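You operate a simulated robot arm through the tools that you are given. There is no shell and no other tool.

You are at the controls of a simulated robot arm. One attempt, no reset.

## Task
Put both dough balls on the baking tray and press each one flat.

It is judged by the outcome, as a careful person would: the job done as asked, and still so three seconds after it is handed in. It fails if anything else is knocked over, pushed out of place, dropped, spilled or broken.

## Robot
A 7-joint arm with a two-finger parallel gripper, fixed in place. Base frame: the origin is on the floor under the middle of its stand, x ahead of it, y to its left, z up; the work surface is at about z = 91. Units: cm, degrees, N and s.
With the tool pointing down near the work surface it reaches from about 10 to 64 cm from the base axis. Its first joint turns from -66.0 to 66.0 degrees. Payload 1.57 kg.
The TCP is the grasp point between the finger pads, 3 cm short of the fingertips. In the tool frame z runs along the fingers and y along their closing line. Largest opening 8 cm; finger width 1.7, thickness 1.2; the body of the gripper, 4 by 8.2 cm, starts 8 cm behind the TCP.
Orientation is that of the tool frame in the base frame, as a unit quaternion [x, y, z, w]. With the fingers straight down and closing along the base's y, the tool's x points along the base's -x, its y along +y and its z along -z.

## Interface
- The arm moves only by the tool apply_moves. Its argument "motion" is a list of rows, each a list of 7 numbers: the opening, from 0 (shut) to 1 (fully open), then the shift along the tool's x, y, z in units of 300 mm (1.0 is 300 mm), then the turn, a rotation vector about the tool's x, y, z in units of 90 degrees (1.0 is 90 degrees). In form: [[fingers, tx, ty, tz, rx, ry, rz], ...]. A call has 1 to 20 rows; each row is the pose to reach, as a shift and turn from the pose commanded when the call began, along the tool's axes at that moment. A call with a number of a shift or a turn outside -1 to 1 is refused whole. Rows are played at 5 a second. More than 5 cm and 8.6 degrees between two rows, or a gripper value outside its range, and nothing of the call is played. Where a pose cannot be reached the arm comes as near as it can. A force on the tool above 40 N (or 10 N above the force at the start of the call, whichever is more), or a blocked arm, ends the call early, and 0.2 s more pass. Each finger travels about 7.2 cm/s and halts on what it meets, pressing with about 41 N; the grip force reading is that of the motor and also rises with nothing between the fingers. The clock runs only during rows and for 0.2 s after the last one: add rows that repeat a pose to give the fingers time. The reply holds the time, the measured pose of the TCP, the force on the tool along the base axes, the opening and the grip force, in the units named above and with some noise, with the torque about the TCP (base axes, N m) and any sound that the robot's microphone picked up.
- Cameras (640 x 400 px; columns grow to the right, rows downward): "scene" is fixed at [7.08, 44.25, 143.56]; the picture's right is [-0.64, -0.77, 0.00], its down [-0.36, 0.30, -0.89] and it looks along [0.68, -0.57, -0.46] (base axes); focal length 316 px, centre (320, 200). "wrist" rides on the gripper at [7.2, -0.6, -12.2] in the tool frame; the picture's right is [0.09, 1.00, 0.00], its down [-0.84, 0.08, -0.54] and it looks along [-0.54, 0.05, 0.84] (tool axes); focal length 238 px, centre (320, 200). There is no depth. A picture from a camera that has moved, and an enlarged one, comes with that camera's place and axes in the base frame and with its lens.
- get_image(camera): a new picture of that camera. It takes no simulated time.
- close_up(camera, box): a new picture of the part [left, top, right, bottom] of that camera's present view, enlarged. It takes no simulated time.
- job_done(): hands the job in; it is judged then, once.

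Places have to be worked out from the pictures, the camera data and where the tool is seen. Open the gripper and draw the arm clear of the work before you hand the job in, unless the task says otherwise.

The tools are called as a command line: name --pt "numbers of a row" for each row, then --argument value for the rest, lists and objects as JSON in quotes. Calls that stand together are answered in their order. apply_moves: Moves the arm, as the interface text tells. Its arguments: {"type":"object","properties":{"motion":{"type":"array","items":{"type":"array","items":{"type":"number"}}}},"required":["motion"]} The other tools are called the same way: get_image (camera) takes a picture; close_up (camera, box) takes an enlarged picture of a part of a camera's view; job_done () hands the job in.

At the start:

```text
clock: 0.0
tcp_pos: [38.91, -1.69, 122.64]
tool_rot: [-0.001, 1.0, 0.001, 0.001]
contact_force: [-0.1, 0.1, -0.3]
moment: [0.01, -0.03, 0.01]
gripper_width: 8.0
grip_force: 0.1
```

scene: 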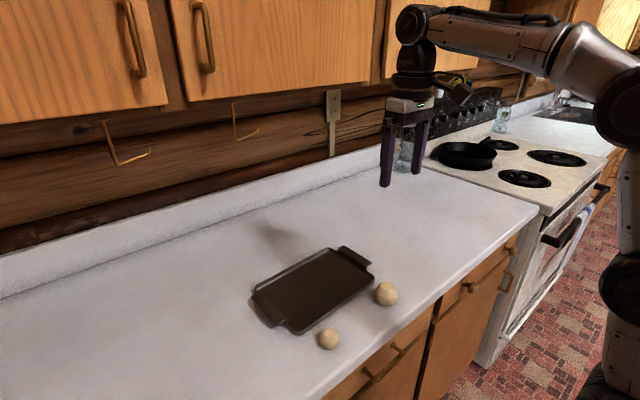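
wrist: 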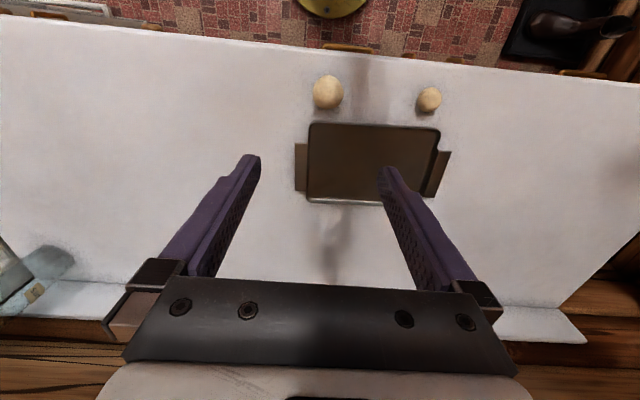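

The pictures put the large ball near (37.7, -0.6), the small one near (37.4, 16.7), and the tray at about x 43–59, y -2.5–21. I'll take close-ups to refine these before moving.

close_up --camera "scene" --box '[240, 230, 420, 360]'

close_up --camera "wrist" --box '[280, 60, 480, 220]'

```text
3.08 times, centred on (330, 295) of scene
camera zoom: at [7.08, 44.25, 143.56], right [-0.64, -0.77, 0.0], down [-0.36, 0.3, -0.89], along [0.68, -0.57, -0.46], focal length 971 px, centre (289, -92)
```

zoom: 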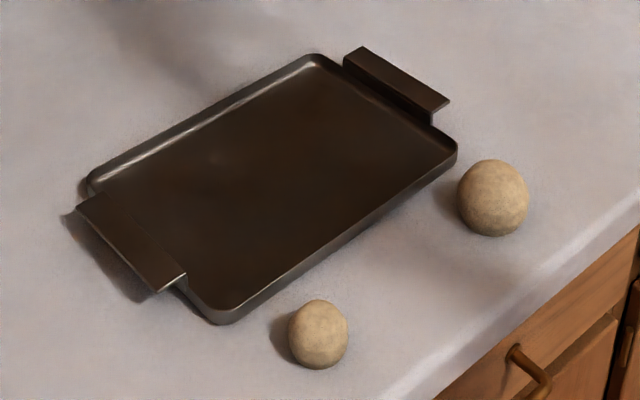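

```text
2.50 times, centred on (380, 140) of wrist
camera zoom: at [31.65, -2.41, 134.92], right [-0.09, 1.0, 0.0], down [0.84, 0.08, 0.54], along [0.54, 0.05, -0.84], focal length 596 px, centre (170, 350)
```

zoom: 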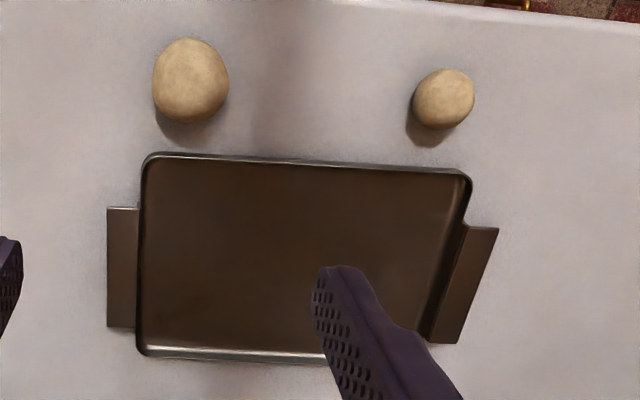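

The large ball is about 5 cm across at (37.5, -0.3) and the small one about 4 cm at (37.1, 16.5). I'll lower with the fingers open to about 10 cm above the large ball to refine its position.

apply_moves --pt "1 0.008 0.008 0.11 0 0 0" --pt "1 0.016 0.016 0.22 0 0 0" --pt "1 0.024 0.024 0.33 0 0 0" --pt "1 0.032 0.032 0.44 0 0 0" --pt "1 0.04 0.04 0.55 0 0 0" --pt "1 0.0487 0.0463 0.65 0 0 0" --pt "1 0.0487 0.0463 0.65 0 0 0"

get_image --camera "wrist"

get_image --camera "scene"

```text
clock: 1.6
tcp_pos: [37.34, -0.47, 103.15]
tool_rot: [0.001, 1.0, 0.001, 0.001]
contact_force: [-0.4, 0.0, -0.4]
moment: [0.01, -0.01, -0.02]
gripper_width: 8.01
grip_force: 0.1
```

```text
taken
camera wrist: at [30.18, -1.15, 115.33], right [-0.09, 1.0, 0.0], down [0.84, 0.08, 0.54], along [0.54, 0.05, -0.84], focal length 238 px, centre (320, 200)
```

wrist: 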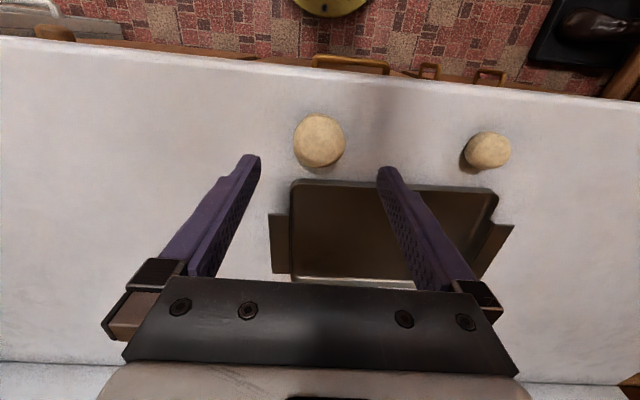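

```text
taken
```

scene: 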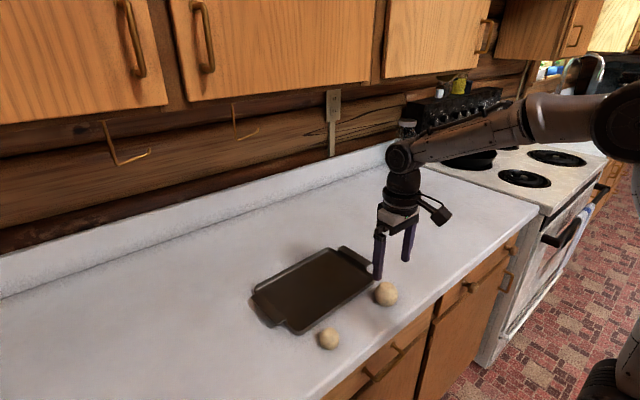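

The large ball sits at about (37.6, -0.45), nearly centred under the gripper. I'll descend so the fingertips are just above the counter.

apply_moves --pt "1 -0.005 0 0.08 0 0 0" --pt "1 -0.005 0 0.16 0 0 0" --pt "1 -0.005 0 0.23 0 0 0" --pt "1 -0.005 0 0.27 0 0 0" --pt "1 -0.005 0 0.285 0 0 0" --pt "1 -0.005 0 0.285 0 0 0"

get_image --camera "wrist"

close_up --camera "scene" --box '[290, 180, 480, 350]'

```text
clock: 3.0
tcp_pos: [37.55, -0.28, 94.47]
tool_rot: [0.0, 1.0, 0.002, 0.001]
contact_force: [-0.3, -0.5, 0.5]
moment: [0.01, 0.01, 0.0]
gripper_width: 8.0
grip_force: 0.1
```

```text
taken
camera wrist: at [30.37, -1.01, 106.8], right [-0.09, 1.0, 0.0], down [0.84, 0.08, 0.54], along [0.54, 0.05, -0.84], focal length 238 px, centre (320, 200)
```

wrist: 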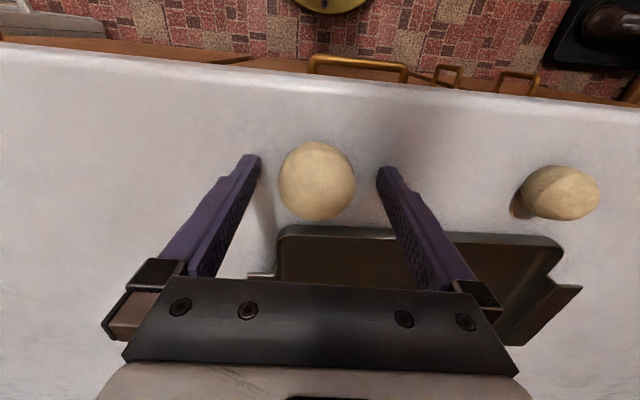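

```text
2.35 times, centred on (385, 265) of scene
camera zoom: at [7.08, 44.25, 143.56], right [-0.64, -0.77, 0.0], down [-0.36, 0.3, -0.89], along [0.68, -0.57, -0.46], focal length 743 px, centre (167, 47)
```

zoom: 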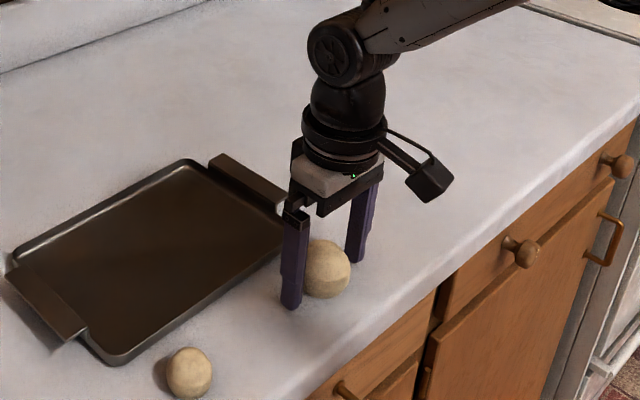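

The ball is centred between the fingers at about 4.9 cm wide. I'll close gradually to a light grip and watch the grip force so I don't crush it.

apply_moves --pt "0.85 0 0 0 0 0 0" --pt "0.72 0 0 0 0 0 0" --pt "0.64 0 0 0 0 0 0" --pt "0.6 0 0 0 0 0 0" --pt "0.58 0 0 0 0 0 0" --pt "0.58 0 0 0 0 0 0"

get_image --camera "wrist"

```text
clock: 4.4
tcp_pos: [37.48, -0.21, 94.55]
tool_rot: [-0.001, 1.0, 0.001, 0.001]
contact_force: [0.8, -0.7, 0.5]
moment: [0.01, 0.0, 0.02]
gripper_width: 4.9
grip_force: 41.1
```

```text
taken
camera wrist: at [30.37, -1.01, 106.82], right [-0.09, 1.0, 0.0], down [0.84, 0.08, 0.54], along [0.54, 0.05, -0.84], focal length 238 px, centre (320, 200)
```

wrist: 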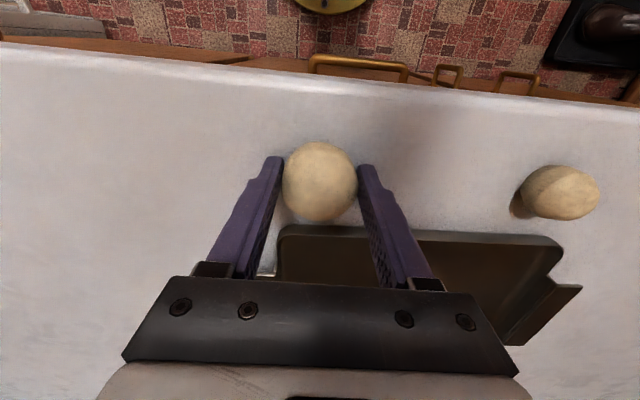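

The grip holds at 4.9 cm with no visible deformation. I'll lift about 6 cm and check that the ball comes along.

apply_moves --pt "0.58 0 0 -0.04 0 0 0" --pt "0.58 0 0 -0.1 0 0 0" --pt "0.58 0 0 -0.16 0 0 0" --pt "0.58 0 0 -0.22 0 0 0" --pt "0.58 0 0 -0.22 0 0 0"

get_image --camera "wrist"

close_up --camera "scene" --box '[240, 180, 480, 350]'

```text
clock: 5.6
tcp_pos: [37.54, -0.24, 101.41]
tool_rot: [0.0, 1.0, 0.001, 0.001]
contact_force: [-0.3, 0.3, -1.0]
moment: [-0.01, 0.02, -0.05]
gripper_width: 4.9
grip_force: 41.5
```

```text
taken
camera wrist: at [30.43, -0.96, 113.67], right [-0.09, 1.0, 0.0], down [0.84, 0.08, 0.54], along [0.54, 0.05, -0.84], focal length 238 px, centre (320, 200)
```

wrist: 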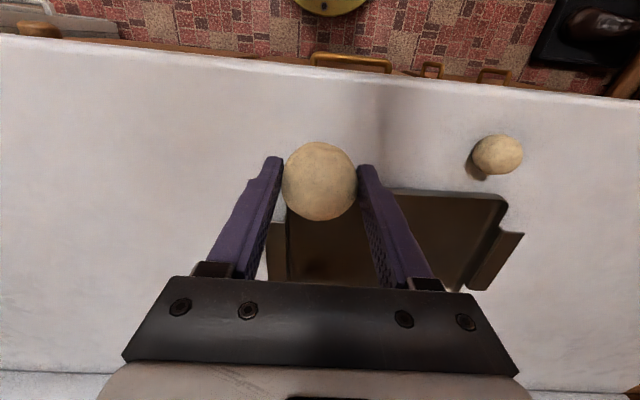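

```text
2.35 times, centred on (360, 265) of scene
camera zoom: at [7.08, 44.25, 143.56], right [-0.64, -0.77, 0.0], down [-0.36, 0.3, -0.89], along [0.68, -0.57, -0.46], focal length 743 px, centre (226, 47)
```

zoom: 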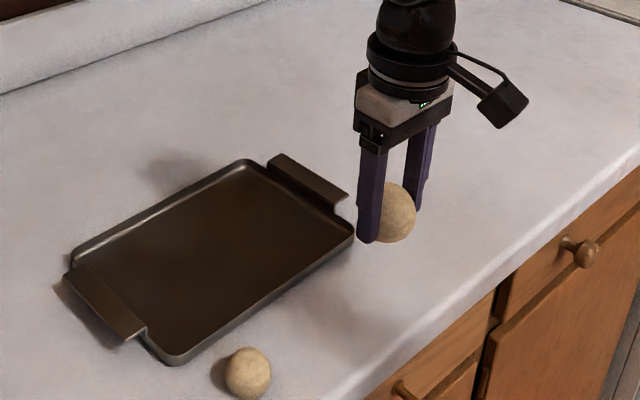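

The ball is held and lifted. I'll carry it over the tray to about (51, 3.5).

apply_moves --pt "0.58 -0.07 0.02 -0.01 0 0 0" --pt "0.58 -0.16 0.045 -0.01 0 0 0" --pt "0.58 -0.26 0.072 -0.01 0 0 0" --pt "0.58 -0.36 0.1 -0.01 0 0 0" --pt "0.58 -0.42 0.117 -0.005 0 0 0" --pt "0.58 -0.448 0.125 0 0 0 0" --pt "0.58 -0.448 0.125 0.04 0 0 0" --pt "0.58 -0.448 0.125 0.09 0 0 0" --pt "0.58 -0.448 0.125 0.12 0 0 0" --pt "0.58 -0.448 0.125 0.12 0 0 0"

get_image --camera "wrist"

close_up --camera "scene" --box '[240, 180, 480, 350]'

```text
clock: 7.8
tcp_pos: [51.03, 3.56, 97.49]
tool_rot: [0.0, 1.0, 0.001, 0.0]
contact_force: [0.2, 0.4, -0.4]
moment: [-0.03, 0.05, 0.03]
gripper_width: 4.89
grip_force: 41.5
```

```text
taken
camera wrist: at [43.88, 2.83, 109.77], right [-0.09, 1.0, 0.0], down [0.84, 0.08, 0.54], along [0.54, 0.05, -0.84], focal length 238 px, centre (320, 200)
```

wrist: 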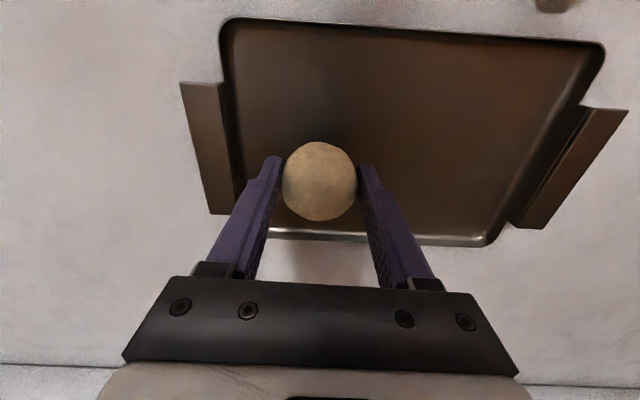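

```text
2.35 times, centred on (360, 265) of scene
camera zoom: at [7.08, 44.25, 143.56], right [-0.64, -0.77, 0.0], down [-0.36, 0.3, -0.89], along [0.68, -0.57, -0.46], focal length 743 px, centre (226, 47)
```

zoom: 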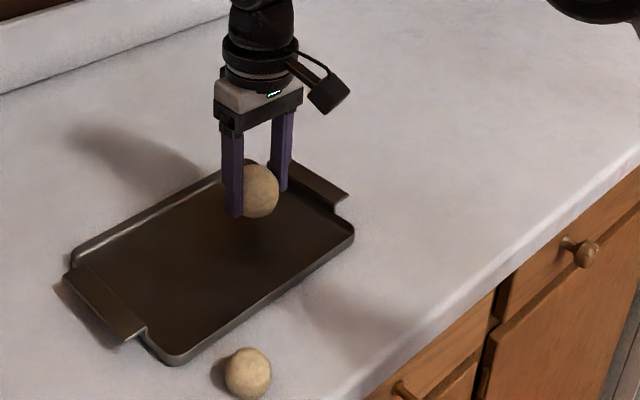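

The ball hangs over the tray's right half. I'll lower slowly, reading the force for the first touch.

apply_moves --pt "0.58 0 0 0.04 0 0 0" --pt "0.58 0 0 0.065 0 0 0" --pt "0.58 0 0 0.075 0 0 0" --pt "0.58 0 0 0.08 0 0 0" --pt "0.58 0 0 0.08 0 0 0"

close_up --camera "scene" --box '[290, 220, 390, 300]'

```text
clock: 9.0
tcp_pos: [50.97, 3.55, 95.02]
tool_rot: [0.001, 1.0, 0.0, 0.0]
contact_force: [0.3, 0.3, -1.9]
moment: [0.01, -0.01, 0.01]
gripper_width: 4.89
grip_force: 40.7
```

```text
5.00 times, centred on (340, 260) of scene
camera zoom: at [7.08, 44.25, 143.56], right [-0.64, -0.77, 0.0], down [-0.36, 0.3, -0.89], along [0.68, -0.57, -0.46], focal length 1578 px, centre (220, -100)
```

zoom: 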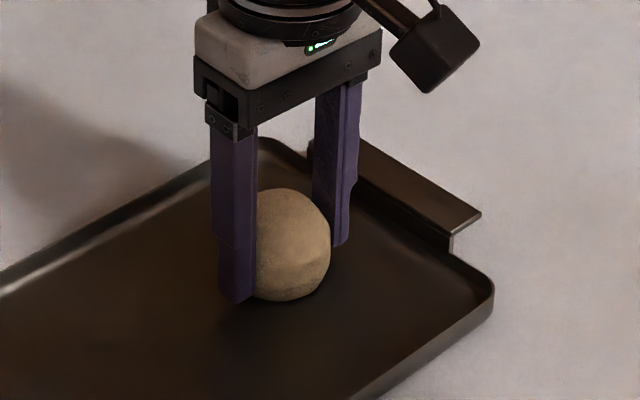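

There's no contact yet at z 95.0. I'll lower in finer steps.

apply_moves --pt "0.58 0 0 0.004 0 0 0" --pt "0.58 0 0 0.008 0 0 0" --pt "0.58 0 0 0.01 0 0 0" --pt "0.58 0 0 0.01 0 0 0"

```text
clock: 10.0
tcp_pos: [51.02, 3.59, 95.02]
tool_rot: [0.001, 1.0, 0.0, 0.003]
contact_force: [-3.6, -3.3, 12.0]
moment: [-0.11, 0.2, 0.0]
gripper_width: 4.92
grip_force: 41.1
```

The ball is touching the tray floor with 12 N of upward force. I'll ease up slightly and open the fingers slowly so it stays put.

apply_moves --pt "0.58 0 0 -0.007 0 0 0" --pt "0.6 0 0 -0.007 0 0 0" --pt "0.63 0 0 -0.007 0 0 0" --pt "0.67 0 0 -0.007 0 0 0" --pt "0.75 0 0 -0.007 0 0 0" --pt "0.88 0 0 -0.007 0 0 0" --pt "1 0 0 -0.007 0 0 0" --pt "1 0 0 -0.007 0 0 0"

get_image --camera "wrist"

close_up --camera "scene" --box '[290, 220, 390, 300]'

```text
clock: 11.8
tcp_pos: [50.93, 3.42, 95.04]
tool_rot: [0.0, 1.0, 0.001, 0.0]
contact_force: [0.4, -0.8, -0.1]
moment: [-0.01, -0.02, -0.01]
gripper_width: 8.01
grip_force: 0.1
```

```text
taken
camera wrist: at [43.86, 2.78, 107.31], right [-0.09, 1.0, 0.0], down [0.84, 0.08, 0.54], along [0.54, 0.05, -0.84], focal length 238 px, centre (320, 200)
```

wrist: 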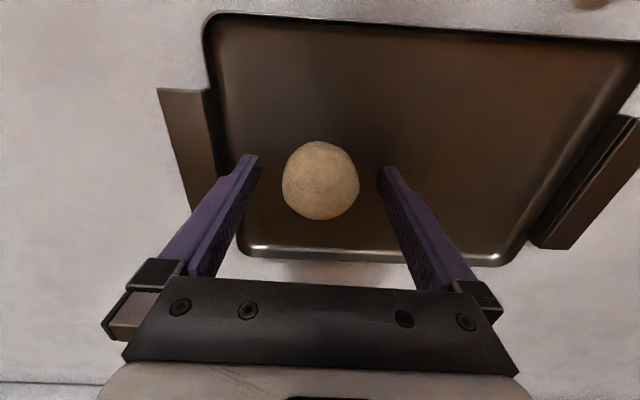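

```text
5.00 times, centred on (340, 260) of scene
camera zoom: at [7.08, 44.25, 143.56], right [-0.64, -0.77, 0.0], down [-0.36, 0.3, -0.89], along [0.68, -0.57, -0.46], focal length 1578 px, centre (220, -100)
```

zoom: 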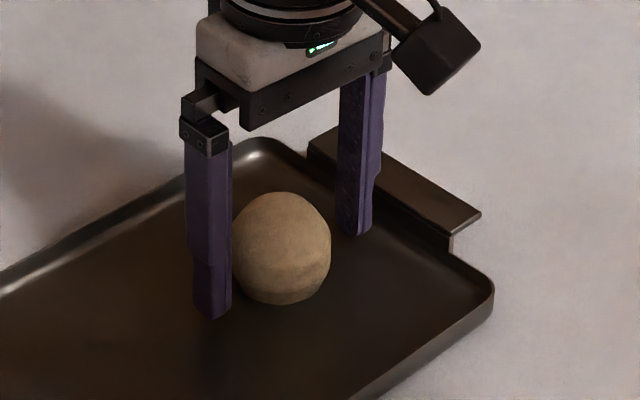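

The ball rests on the tray at about (51.0, 3.45). I'll raise straight up, close the fingers above it, and check alignment before pressing.

apply_moves --pt "1 0 0 -0.05 0 0 0" --pt "1 0 0 -0.12 0 0 0" --pt "1 0 0 -0.2 0 0 0" --pt "1 0 0 -0.23 0 0 0" --pt "0.7 0 0 -0.23 0 0 0" --pt "0.3 0 0 -0.23 0 0 0" --pt "0 0 0 -0.23 0 0 0" --pt "0 0 0 -0.23 0 0 0" --pt "0 0 0 -0.23 0 0 0"

get_image --camera "wrist"

close_up --camera "scene" --box '[270, 190, 400, 300]'

```text
clock: 13.8
tcp_pos: [50.79, 3.32, 101.94]
tool_rot: [0.001, 1.0, 0.0, 0.001]
contact_force: [0.4, 0.7, 0.6]
moment: [-0.03, 0.0, 0.0]
gripper_width: 0.02
grip_force: 22.1
```

```text
taken
camera wrist: at [43.74, 2.71, 114.2], right [-0.09, 1.0, 0.0], down [0.84, 0.08, 0.54], along [0.54, 0.05, -0.84], focal length 238 px, centre (320, 200)
```

wrist: 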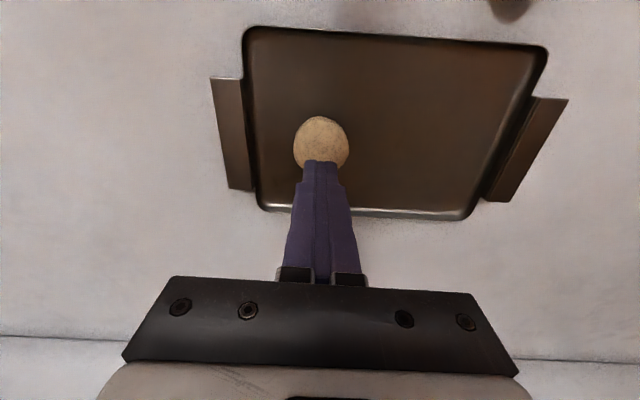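

```text
3.64 times, centred on (335, 245) of scene
camera zoom: at [7.08, 44.25, 143.56], right [-0.64, -0.77, 0.0], down [-0.36, 0.3, -0.89], along [0.68, -0.57, -0.46], focal length 1148 px, centre (266, 36)
```

zoom: 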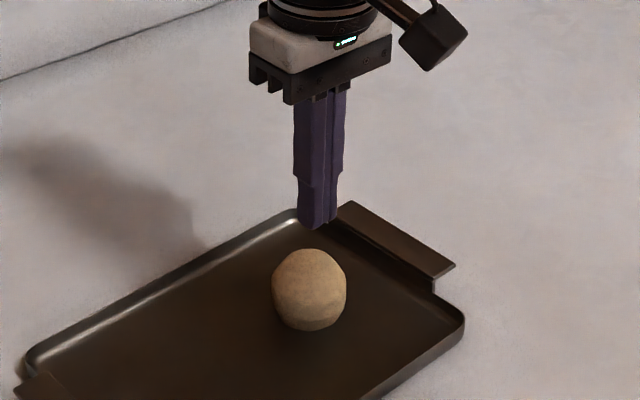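

The closed fingertips are centred over the ball with tips near z 99 and the ball top near 96.3. I'll press down gently in small steps and watch how the dough responds.

apply_moves --pt "0 0 0 0.05 0 0 0" --pt "0 0 0 0.075 0 0 0" --pt "0 0 0 0.085 0 0 0" --pt "0 0 0 0.095 0 0 0" --pt "0 0 0 0.105 0 0 0" --pt "0 0 0 0.115 0 0 0" --pt "0 0 0 0.125 0 0 0" --pt "0 0 0 0.125 0 0 0"

get_image --camera "wrist"

close_up --camera "scene" --box '[270, 190, 400, 300]'

```text
clock: 15.6
tcp_pos: [50.86, 3.52, 98.21]
tool_rot: [0.0, 1.0, 0.001, 0.001]
contact_force: [-0.2, -0.2, 0.5]
moment: [-0.02, 0.03, 0.0]
gripper_width: 0.0
grip_force: 21.8
```

```text
taken
camera wrist: at [43.83, 2.73, 110.5], right [-0.09, 1.0, 0.0], down [0.84, 0.08, 0.54], along [0.54, 0.05, -0.84], focal length 238 px, centre (320, 200)
```

wrist: 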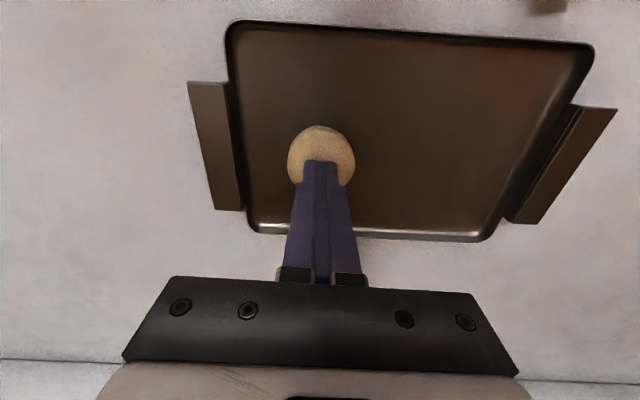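

```text
3.64 times, centred on (335, 245) of scene
camera zoom: at [7.08, 44.25, 143.56], right [-0.64, -0.77, 0.0], down [-0.36, 0.3, -0.89], along [0.68, -0.57, -0.46], focal length 1148 px, centre (266, 36)
```

zoom: 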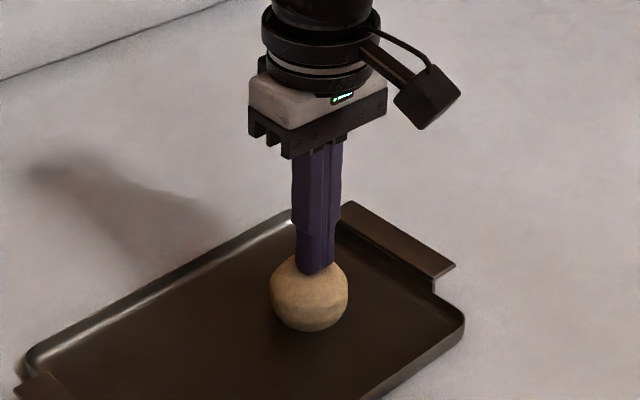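

The tips are at z ≈ 95.2 with almost no force and the ball looks slightly wider, so it may be yielding. I'll keep pressing in small steps.

apply_moves --pt "0 0 0 0.007 0 0 0" --pt "0 0 0 0.014 0 0 0" --pt "0 0 0 0.021 0 0 0" --pt "0 0 0 0.028 0 0 0" --pt "0 0 0 0.034 0 0 0" --pt "0 0 0 0.034 0 0 0"

get_image --camera "wrist"

close_up --camera "scene" --box '[270, 190, 400, 300]'

```text
clock: 17.0
tcp_pos: [51.03, 3.48, 97.22]
tool_rot: [0.0, 1.0, 0.001, 0.0]
contact_force: [-0.3, -1.1, 0.1]
moment: [0.0, 0.0, -0.01]
gripper_width: 0.0
grip_force: 21.4
```

```text
taken
camera wrist: at [43.82, 2.72, 109.47], right [-0.09, 1.0, 0.0], down [0.84, 0.08, 0.54], along [0.54, 0.05, -0.84], focal length 238 px, centre (320, 200)
```

wrist: 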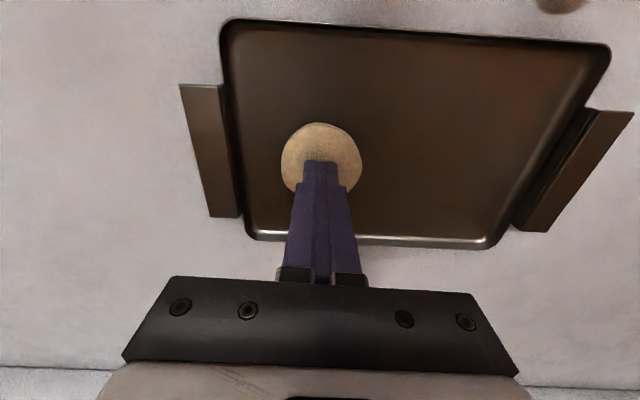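

```text
3.64 times, centred on (335, 245) of scene
camera zoom: at [7.08, 44.25, 143.56], right [-0.64, -0.77, 0.0], down [-0.36, 0.3, -0.89], along [0.68, -0.57, -0.46], focal length 1148 px, centre (266, 36)
```

zoom: 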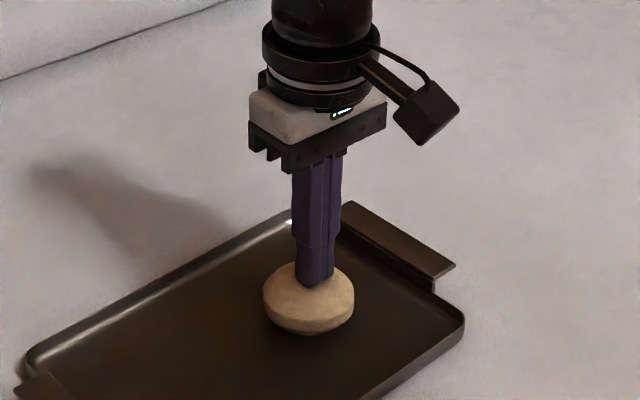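

The dough flattens evenly, now about 2.8 cm high. I'll keep pressing toward about 1.2 cm.

apply_moves --pt "0 0 0 0.007 0 0 0" --pt "0 0 0 0.014 0 0 0" --pt "0 0 0 0.021 0 0 0" --pt "0 0 0 0.028 0 0 0" --pt "0 0 0 0.035 0 0 0" --pt "0 0 0 0.042 0 0 0" --pt "0 0 0 0.049 0 0 0" --pt "0 0 0 0.053 0 0 0" --pt "0 0 0 0.053 0 0 0"

get_image --camera "wrist"

close_up --camera "scene" --box '[270, 190, 400, 300]'

```text
clock: 19.0
tcp_pos: [51.06, 3.4, 96.02]
tool_rot: [0.0, 1.0, 0.0, 0.003]
contact_force: [-8.4, -5.4, 25.1]
moment: [-0.16, 0.32, 0.04]
gripper_width: 0.0
grip_force: 21.4
```

```text
taken
camera wrist: at [43.88, 2.7, 108.19], right [-0.09, 1.0, 0.0], down [0.83, 0.08, 0.55], along [0.55, 0.05, -0.84], focal length 238 px, centre (320, 200)
```

wrist: 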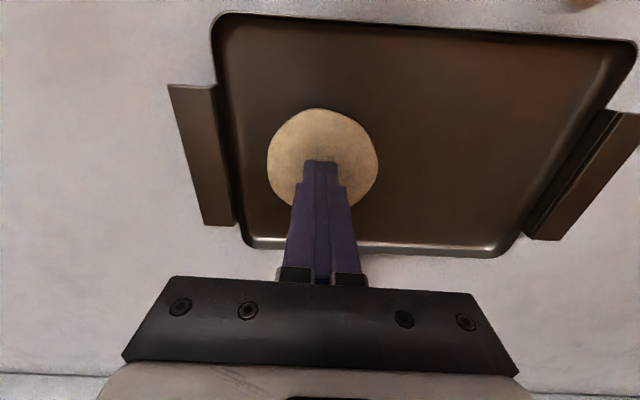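

```text
3.64 times, centred on (335, 245) of scene
camera zoom: at [7.02, 44.23, 143.57], right [-0.64, -0.77, 0.0], down [-0.36, 0.3, -0.89], along [0.68, -0.57, -0.46], focal length 1148 px, centre (266, 36)
```

zoom: 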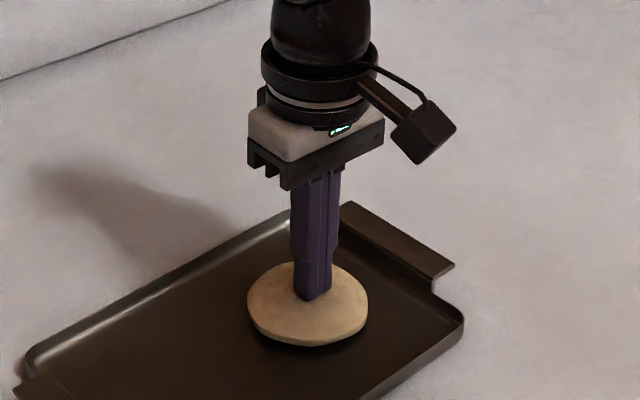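

The force has risen to 25 N at a thickness of about 1.5 cm, and the dough is now a wide disc about 8 cm across. I'll lift off and inspect it.

apply_moves --pt "0 0 0 -0.02 0 0 0" --pt "0 0 0 -0.05 0 0 0" --pt "0 0 0 -0.12 0 0 0" --pt "0 0 0 -0.22 0 0 0" --pt "0 0 0 -0.32 0 0 0" --pt "0 0 0 -0.32 0 0 0"

get_image --camera "wrist"

close_up --camera "scene" --box '[240, 220, 420, 350]'

```text
clock: 20.4
tcp_pos: [50.8, 3.29, 105.17]
tool_rot: [0.0, 1.0, 0.0, 0.002]
contact_force: [1.0, -0.4, -0.4]
moment: [0.01, 0.04, 0.0]
gripper_width: 0.0
grip_force: 21.4
```

```text
taken
camera wrist: at [43.73, 2.53, 117.43], right [-0.09, 1.0, 0.0], down [0.84, 0.08, 0.54], along [0.54, 0.05, -0.84], focal length 238 px, centre (320, 200)
```

wrist: 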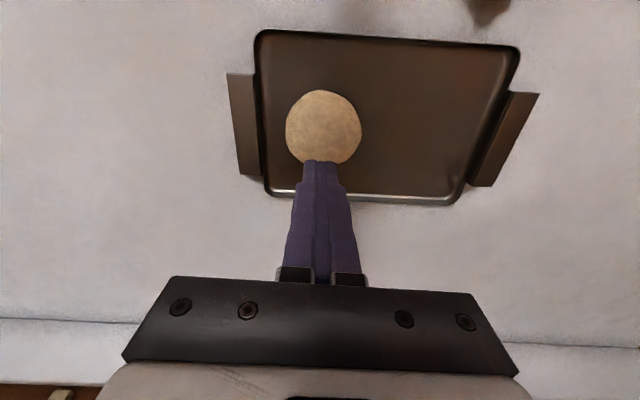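

```text
3.08 times, centred on (330, 285) of scene
camera zoom: at [7.08, 44.25, 143.56], right [-0.64, -0.77, 0.0], down [-0.36, 0.3, -0.89], along [0.68, -0.57, -0.46], focal length 971 px, centre (289, -62)
```

zoom: 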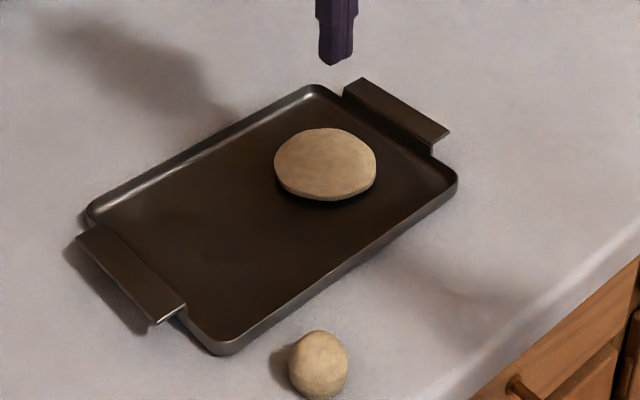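

The first ball is now an even disc about 8 cm across and 1.5 cm thick, still in place on the tray. Next I'll move above the small ball at about (37.2, 16.3) and open the fingers.

apply_moves --pt "0 0.05 0.045 -0.01 0 0 0" --pt "0 0.13 0.12 -0.01 0 0 0" --pt "0.2 0.22 0.205 -0.01 0 0 0" --pt "0.5 0.31 0.29 -0.01 0 0 0" --pt "0.8 0.39 0.365 0 0 0 0" --pt "1 0.435 0.41 0.02 0 0 0" --pt "1 0.458 0.43 0.05 0 0 0" --pt "1 0.458 0.43 0.07 0 0 0" --pt "1 0.458 0.43 0.07 0 0 0"

get_image --camera "wrist"

get_image --camera "scene"

```text
clock: 22.4
tcp_pos: [37.03, 16.31, 103.11]
tool_rot: [0.0, 1.0, 0.001, 0.001]
contact_force: [-0.1, 0.3, 0.2]
moment: [-0.02, 0.0, 0.05]
gripper_width: 8.02
grip_force: 0.0
```

```text
taken
camera wrist: at [29.9, 15.59, 115.37], right [-0.09, 1.0, 0.0], down [0.84, 0.08, 0.54], along [0.54, 0.05, -0.84], focal length 238 px, centre (320, 200)
```

wrist: 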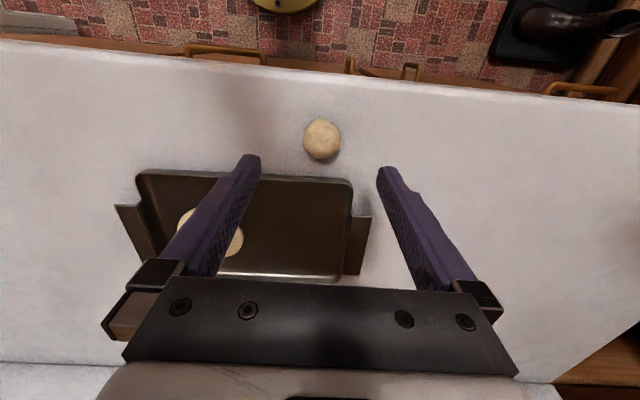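

```text
taken
```

scene: 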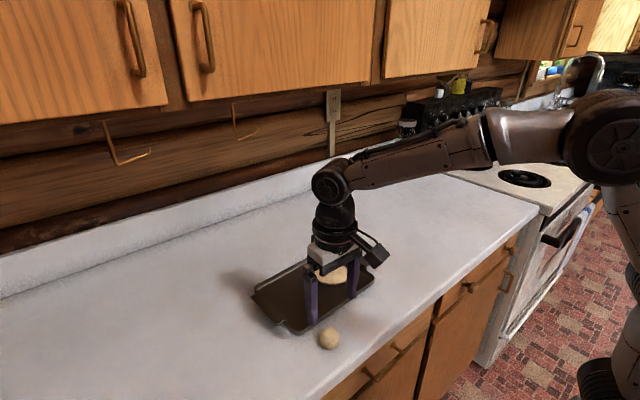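

The small ball is about 3.7 cm across at (37.3, 16.45). I'll fine-correct and descend around it.

apply_moves --pt "1 -0.006 0.004 0.08 0 0 0" --pt "1 -0.006 0.004 0.16 0 0 0" --pt "1 -0.006 0.004 0.23 0 0 0" --pt "1 -0.006 0.004 0.27 0 0 0" --pt "1 -0.006 0.004 0.289 0 0 0" --pt "1 -0.006 0.004 0.289 0 0 0"

get_image --camera "wrist"

close_up --camera "scene" --box '[240, 230, 420, 360]'

```text
clock: 23.8
tcp_pos: [37.36, 16.36, 94.48]
tool_rot: [0.0, 1.0, 0.001, 0.0]
contact_force: [-0.3, 0.9, 0.4]
moment: [-0.02, -0.03, -0.02]
gripper_width: 8.0
grip_force: 0.0
```

```text
taken
camera wrist: at [30.2, 15.74, 106.77], right [-0.09, 1.0, 0.0], down [0.84, 0.08, 0.54], along [0.54, 0.05, -0.84], focal length 238 px, centre (320, 200)
```

wrist: 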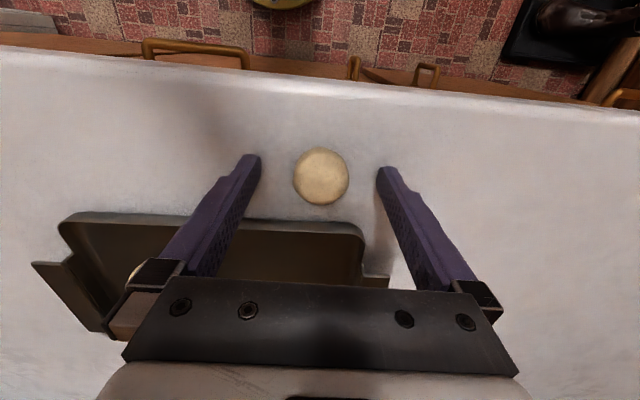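

```text
3.08 times, centred on (330, 295) of scene
camera zoom: at [7.08, 44.25, 143.56], right [-0.64, -0.77, 0.0], down [-0.36, 0.3, -0.89], along [0.68, -0.57, -0.46], focal length 971 px, centre (289, -92)
```

zoom: 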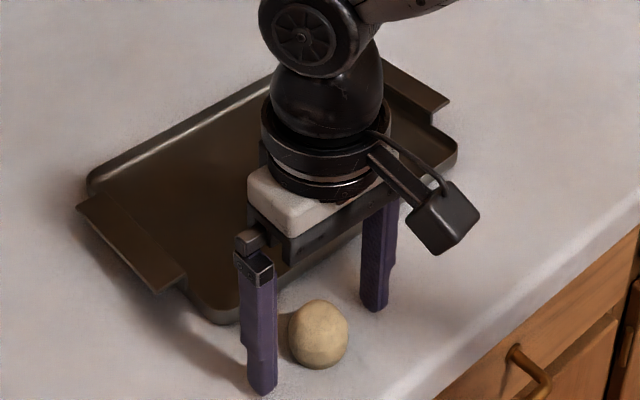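

The small ball is centred. I'll close gradually until it is gripped at about 3.7 cm.

apply_moves --pt "0.8 0 0 0 0 0 0" --pt "0.65 0 0 0 0 0 0" --pt "0.55 0 0 0 0 0 0" --pt "0.48 0 0 0 0 0 0" --pt "0.44 0 0 0 0 0 0" --pt "0.42 0 0 0 0 0 0" --pt "0.42 0 0 0 0 0 0"

get_image --camera "wrist"

```text
clock: 25.4
tcp_pos: [37.29, 16.53, 94.55]
tool_rot: [0.001, 1.0, 0.001, 0.001]
contact_force: [0.1, 0.0, 0.7]
moment: [-0.03, 0.0, -0.03]
gripper_width: 3.53
grip_force: 40.9
```

```text
taken
camera wrist: at [30.21, 15.74, 106.81], right [-0.09, 1.0, 0.0], down [0.84, 0.08, 0.54], along [0.54, 0.05, -0.84], focal length 238 px, centre (320, 200)
```

wrist: 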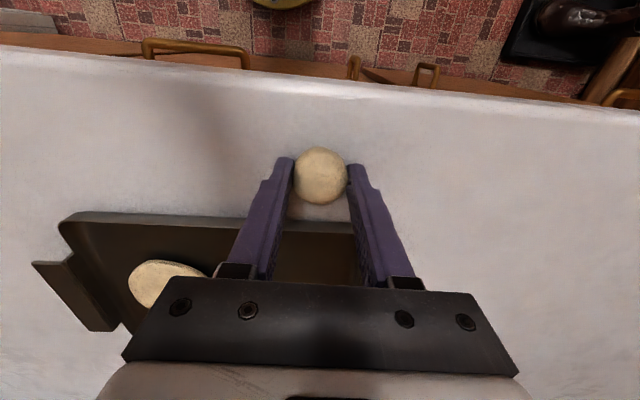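

It's gripped at 3.5 cm. I'll lift and check that the ball comes with the fingers.

apply_moves --pt "0.42 0 0 -0.04 0 0 0" --pt "0.42 0 0 -0.1 0 0 0" --pt "0.42 0 0 -0.16 0 0 0" --pt "0.42 0 0 -0.22 0 0 0" --pt "0.42 0 0 -0.22 0 0 0"

get_image --camera "wrist"

```text
clock: 26.6
tcp_pos: [37.24, 16.28, 101.35]
tool_rot: [0.0, 1.0, 0.001, 0.001]
contact_force: [0.3, -0.5, -0.4]
moment: [-0.02, 0.05, 0.01]
gripper_width: 3.52
grip_force: 41.4
```

```text
taken
camera wrist: at [30.23, 15.61, 113.48], right [-0.09, 1.0, 0.0], down [0.84, 0.08, 0.54], along [0.54, 0.05, -0.84], focal length 238 px, centre (320, 200)
```

wrist: 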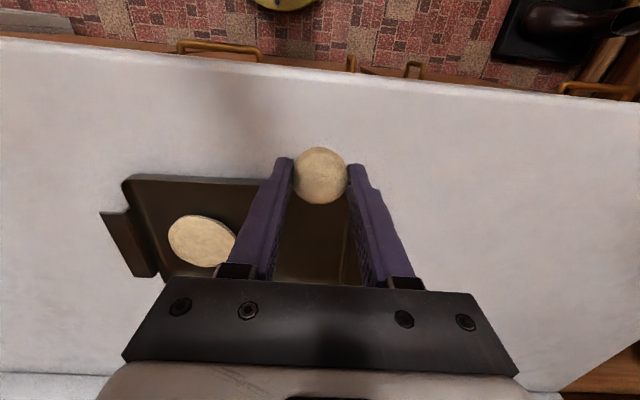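

The ball is held. I'll carry it over the left half of the tray to about (50.5, 14.3) and lower to just above the floor.

apply_moves --pt "0.42 -0.07 -0.011 -0.01 0 0 0" --pt "0.42 -0.16 -0.026 -0.01 0 0 0" --pt "0.42 -0.26 -0.042 -0.01 0 0 0" --pt "0.42 -0.36 -0.058 -0.01 0 0 0" --pt "0.42 -0.42 -0.068 0 0 0 0" --pt "0.42 -0.44 -0.07 0.02 0 0 0" --pt "0.42 -0.44 -0.07 0.08 0 0 0" --pt "0.42 -0.44 -0.07 0.14 0 0 0" --pt "0.42 -0.44 -0.07 0.18 0 0 0" --pt "0.42 -0.44 -0.07 0.195 0 0 0" --pt "0.42 -0.44 -0.07 0.195 0 0 0"

get_image --camera "wrist"

close_up --camera "scene" --box '[240, 200, 420, 350]'

```text
clock: 29.0
tcp_pos: [50.62, 14.38, 95.2]
tool_rot: [0.0, 1.0, 0.002, 0.001]
contact_force: [-0.8, 0.2, -0.2]
moment: [-0.02, 0.04, 0.01]
gripper_width: 3.56
grip_force: 41.3
```

```text
taken
camera wrist: at [43.49, 13.72, 107.55], right [-0.09, 1.0, 0.0], down [0.84, 0.08, 0.54], along [0.54, 0.05, -0.84], focal length 238 px, centre (320, 200)
```

wrist: 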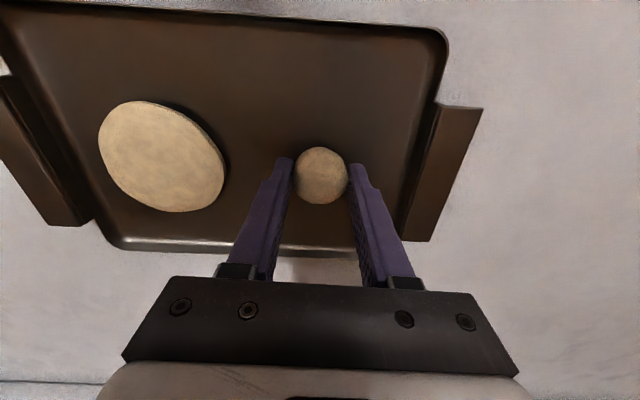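

```text
2.67 times, centred on (330, 275) of scene
camera zoom: at [7.08, 44.25, 143.56], right [-0.64, -0.77, 0.0], down [-0.36, 0.3, -0.89], along [0.68, -0.57, -0.46], focal length 842 px, centre (293, 0)
```

zoom: 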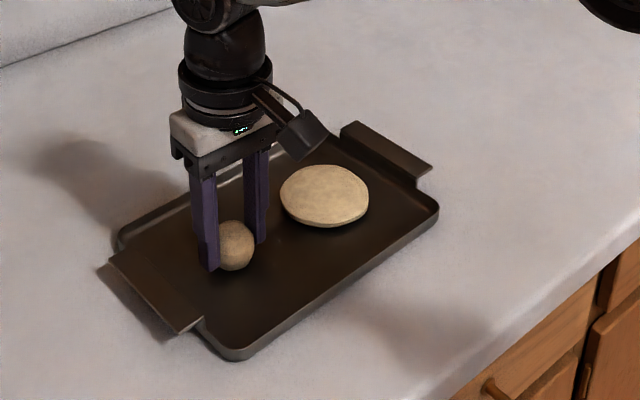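

The small ball is over the tray's left half, well clear of the disc and walls. I'll lower in fine steps until it touches.

apply_moves --pt "0.42 0 0 0.004 0 0 0" --pt "0.42 0 0 0.008 0 0 0" --pt "0.42 0 0 0.012 0 0 0" --pt "0.42 0 0 0.012 0 0 0"

```text
clock: 30.0
tcp_pos: [50.56, 14.33, 94.81]
tool_rot: [-0.001, 1.0, 0.001, 0.001]
contact_force: [0.6, 0.4, 0.5]
moment: [0.04, 0.01, 0.03]
gripper_width: 3.54
grip_force: 41.0
```

There's no contact yet at 94.8, so I'll go a little lower.

apply_moves --pt "0.42 0 0 0.003 0 0 0" --pt "0.42 0 0 0.006 0 0 0" --pt "0.42 0 0 0.006 0 0 0"

close_up --camera "scene" --box '[270, 240, 350, 300]'

```text
clock: 30.8
tcp_pos: [50.57, 14.49, 94.98]
tool_rot: [0.0, 1.0, 0.001, 0.003]
contact_force: [-0.1, -3.8, 8.7]
moment: [-0.16, 0.02, 0.04]
gripper_width: 3.52
grip_force: 40.9
```

```text
6.67 times, centred on (310, 270) of scene
camera zoom: at [7.07, 44.23, 143.57], right [-0.64, -0.77, 0.0], down [-0.36, 0.3, -0.89], along [0.68, -0.57, -0.46], focal length 2104 px, centre (387, -267)
```

zoom: 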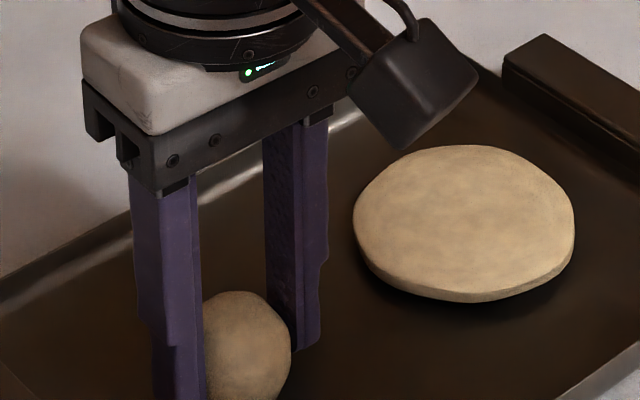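

Contact now shows at 8.7 N. I'll ease up slightly, release slowly to a partial opening, and then rise straight up.

apply_moves --pt "0.42 0 0 -0.005 0 0 0" --pt "0.44 0 0 -0.005 0 0 0" --pt "0.47 0 0 -0.005 0 0 0" --pt "0.52 0 0 -0.005 0 0 0" --pt "0.6 0 0 -0.005 0 0 0" --pt "0.72 0 0 -0.005 0 0 0" --pt "0.75 0 0 -0.005 0 0 0" --pt "0.75 0 0 -0.005 0 0 0"

get_image --camera "wrist"

close_up --camera "scene" --box '[240, 220, 400, 330]'

```text
clock: 32.6
tcp_pos: [50.53, 14.37, 94.94]
tool_rot: [0.001, 1.0, 0.001, 0.001]
contact_force: [0.1, -0.6, -0.1]
moment: [0.01, -0.01, 0.02]
gripper_width: 5.98
grip_force: 0.1
```

```text
taken
camera wrist: at [43.39, 13.71, 107.18], right [-0.09, 1.0, 0.0], down [0.84, 0.08, 0.54], along [0.54, 0.05, -0.84], focal length 238 px, centre (320, 200)
```

wrist: 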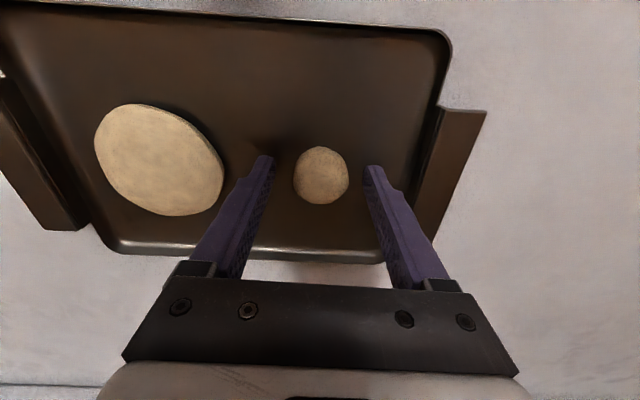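

```text
3.64 times, centred on (320, 275) of scene
camera zoom: at [7.08, 44.25, 143.56], right [-0.64, -0.77, 0.0], down [-0.36, 0.3, -0.89], along [0.68, -0.57, -0.46], focal length 1148 px, centre (320, -73)
```

zoom: 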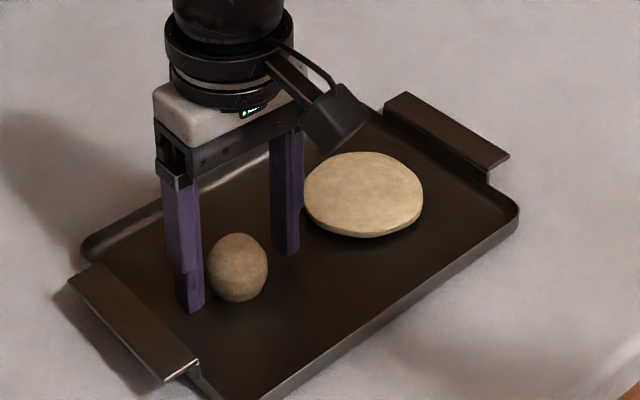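

The small ball is released at about (50.4, 14.4). I'll rise above it and close the fingers.

apply_moves --pt "0.75 0 0 -0.05 0 0 0" --pt "0.75 0 0 -0.12 0 0 0" --pt "0.75 0 0 -0.2 0 0 0" --pt "0.6 0 0 -0.23 0 0 0" --pt "0.3 0 0 -0.23 0 0 0" --pt "0 0 0 -0.23 0 0 0" --pt "0 0 0 -0.23 0 0 0" --pt "0 0 0 -0.23 0 0 0"

get_image --camera "wrist"

close_up --camera "scene" --box '[240, 200, 400, 330]'

```text
clock: 34.4
tcp_pos: [50.49, 14.43, 101.78]
tool_rot: [0.0, 1.0, 0.001, 0.0]
contact_force: [0.0, -0.4, 0.9]
moment: [0.01, 0.0, 0.0]
gripper_width: 0.01
grip_force: 20.9
```

```text
taken
camera wrist: at [43.44, 13.64, 114.09], right [-0.09, 1.0, 0.0], down [0.84, 0.08, 0.54], along [0.54, 0.05, -0.84], focal length 238 px, centre (320, 200)
```

wrist: 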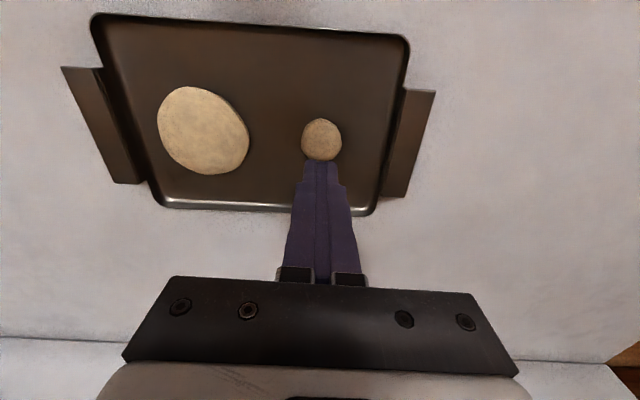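

```text
3.08 times, centred on (320, 265) of scene
camera zoom: at [7.08, 44.25, 143.56], right [-0.64, -0.77, 0.0], down [-0.36, 0.3, -0.89], along [0.68, -0.57, -0.46], focal length 971 px, centre (320, 0)
```

zoom: 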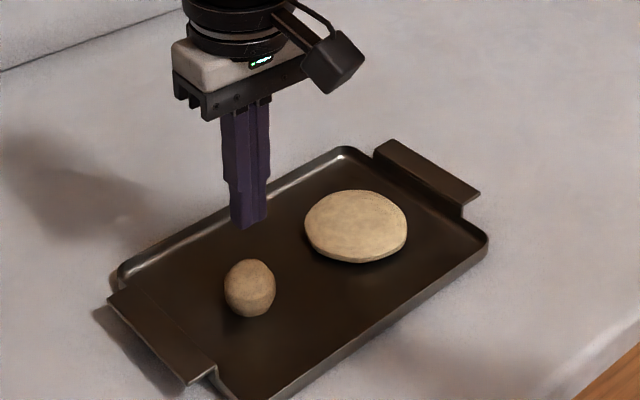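

The ball is under the closed tips, with its top near z 95. I'll nudge to centre and press down in small steps.

apply_moves --pt "0 0.004 0.003 0.05 0 0 0" --pt "0 0.004 0.003 0.1 0 0 0" --pt "0 0.004 0.003 0.115 0 0 0" --pt "0 0.004 0.003 0.125 0 0 0" --pt "0 0.004 0.003 0.133 0 0 0" --pt "0 0.004 0.003 0.141 0 0 0" --pt "0 0.004 0.003 0.149 0 0 0" --pt "0 0.004 0.003 0.157 0 0 0" --pt "0 0.004 0.003 0.165 0 0 0" --pt "0 0.004 0.003 0.165 0 0 0"

get_image --camera "wrist"

close_up --camera "scene" --box '[240, 200, 400, 330]'

```text
clock: 36.6
tcp_pos: [50.46, 14.52, 96.81]
tool_rot: [0.0, 1.0, 0.001, 0.0]
contact_force: [0.2, 1.4, 1.6]
moment: [0.03, 0.01, -0.01]
gripper_width: 0.0
grip_force: 21.0
```

```text
taken
camera wrist: at [43.3, 13.81, 109.08], right [-0.09, 1.0, 0.0], down [0.84, 0.08, 0.54], along [0.54, 0.05, -0.84], focal length 238 px, centre (320, 200)
```

wrist: 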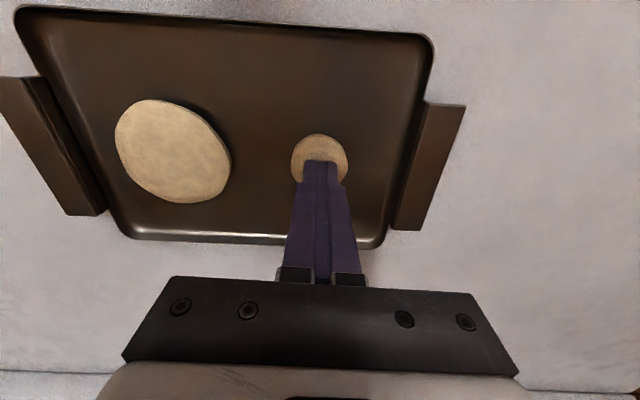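

```text
3.08 times, centred on (320, 265) of scene
camera zoom: at [7.08, 44.25, 143.56], right [-0.64, -0.77, 0.0], down [-0.36, 0.3, -0.89], along [0.68, -0.57, -0.46], focal length 971 px, centre (320, 0)
```

zoom: 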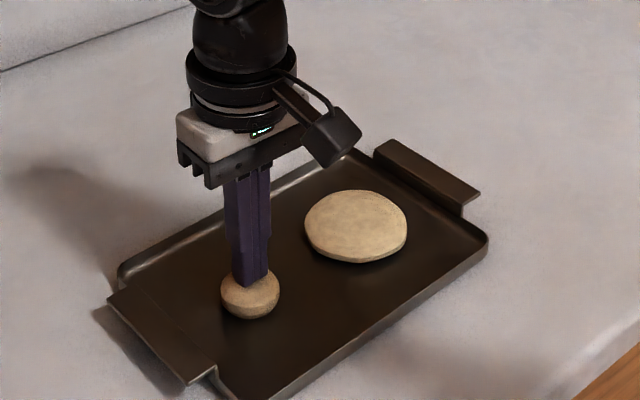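

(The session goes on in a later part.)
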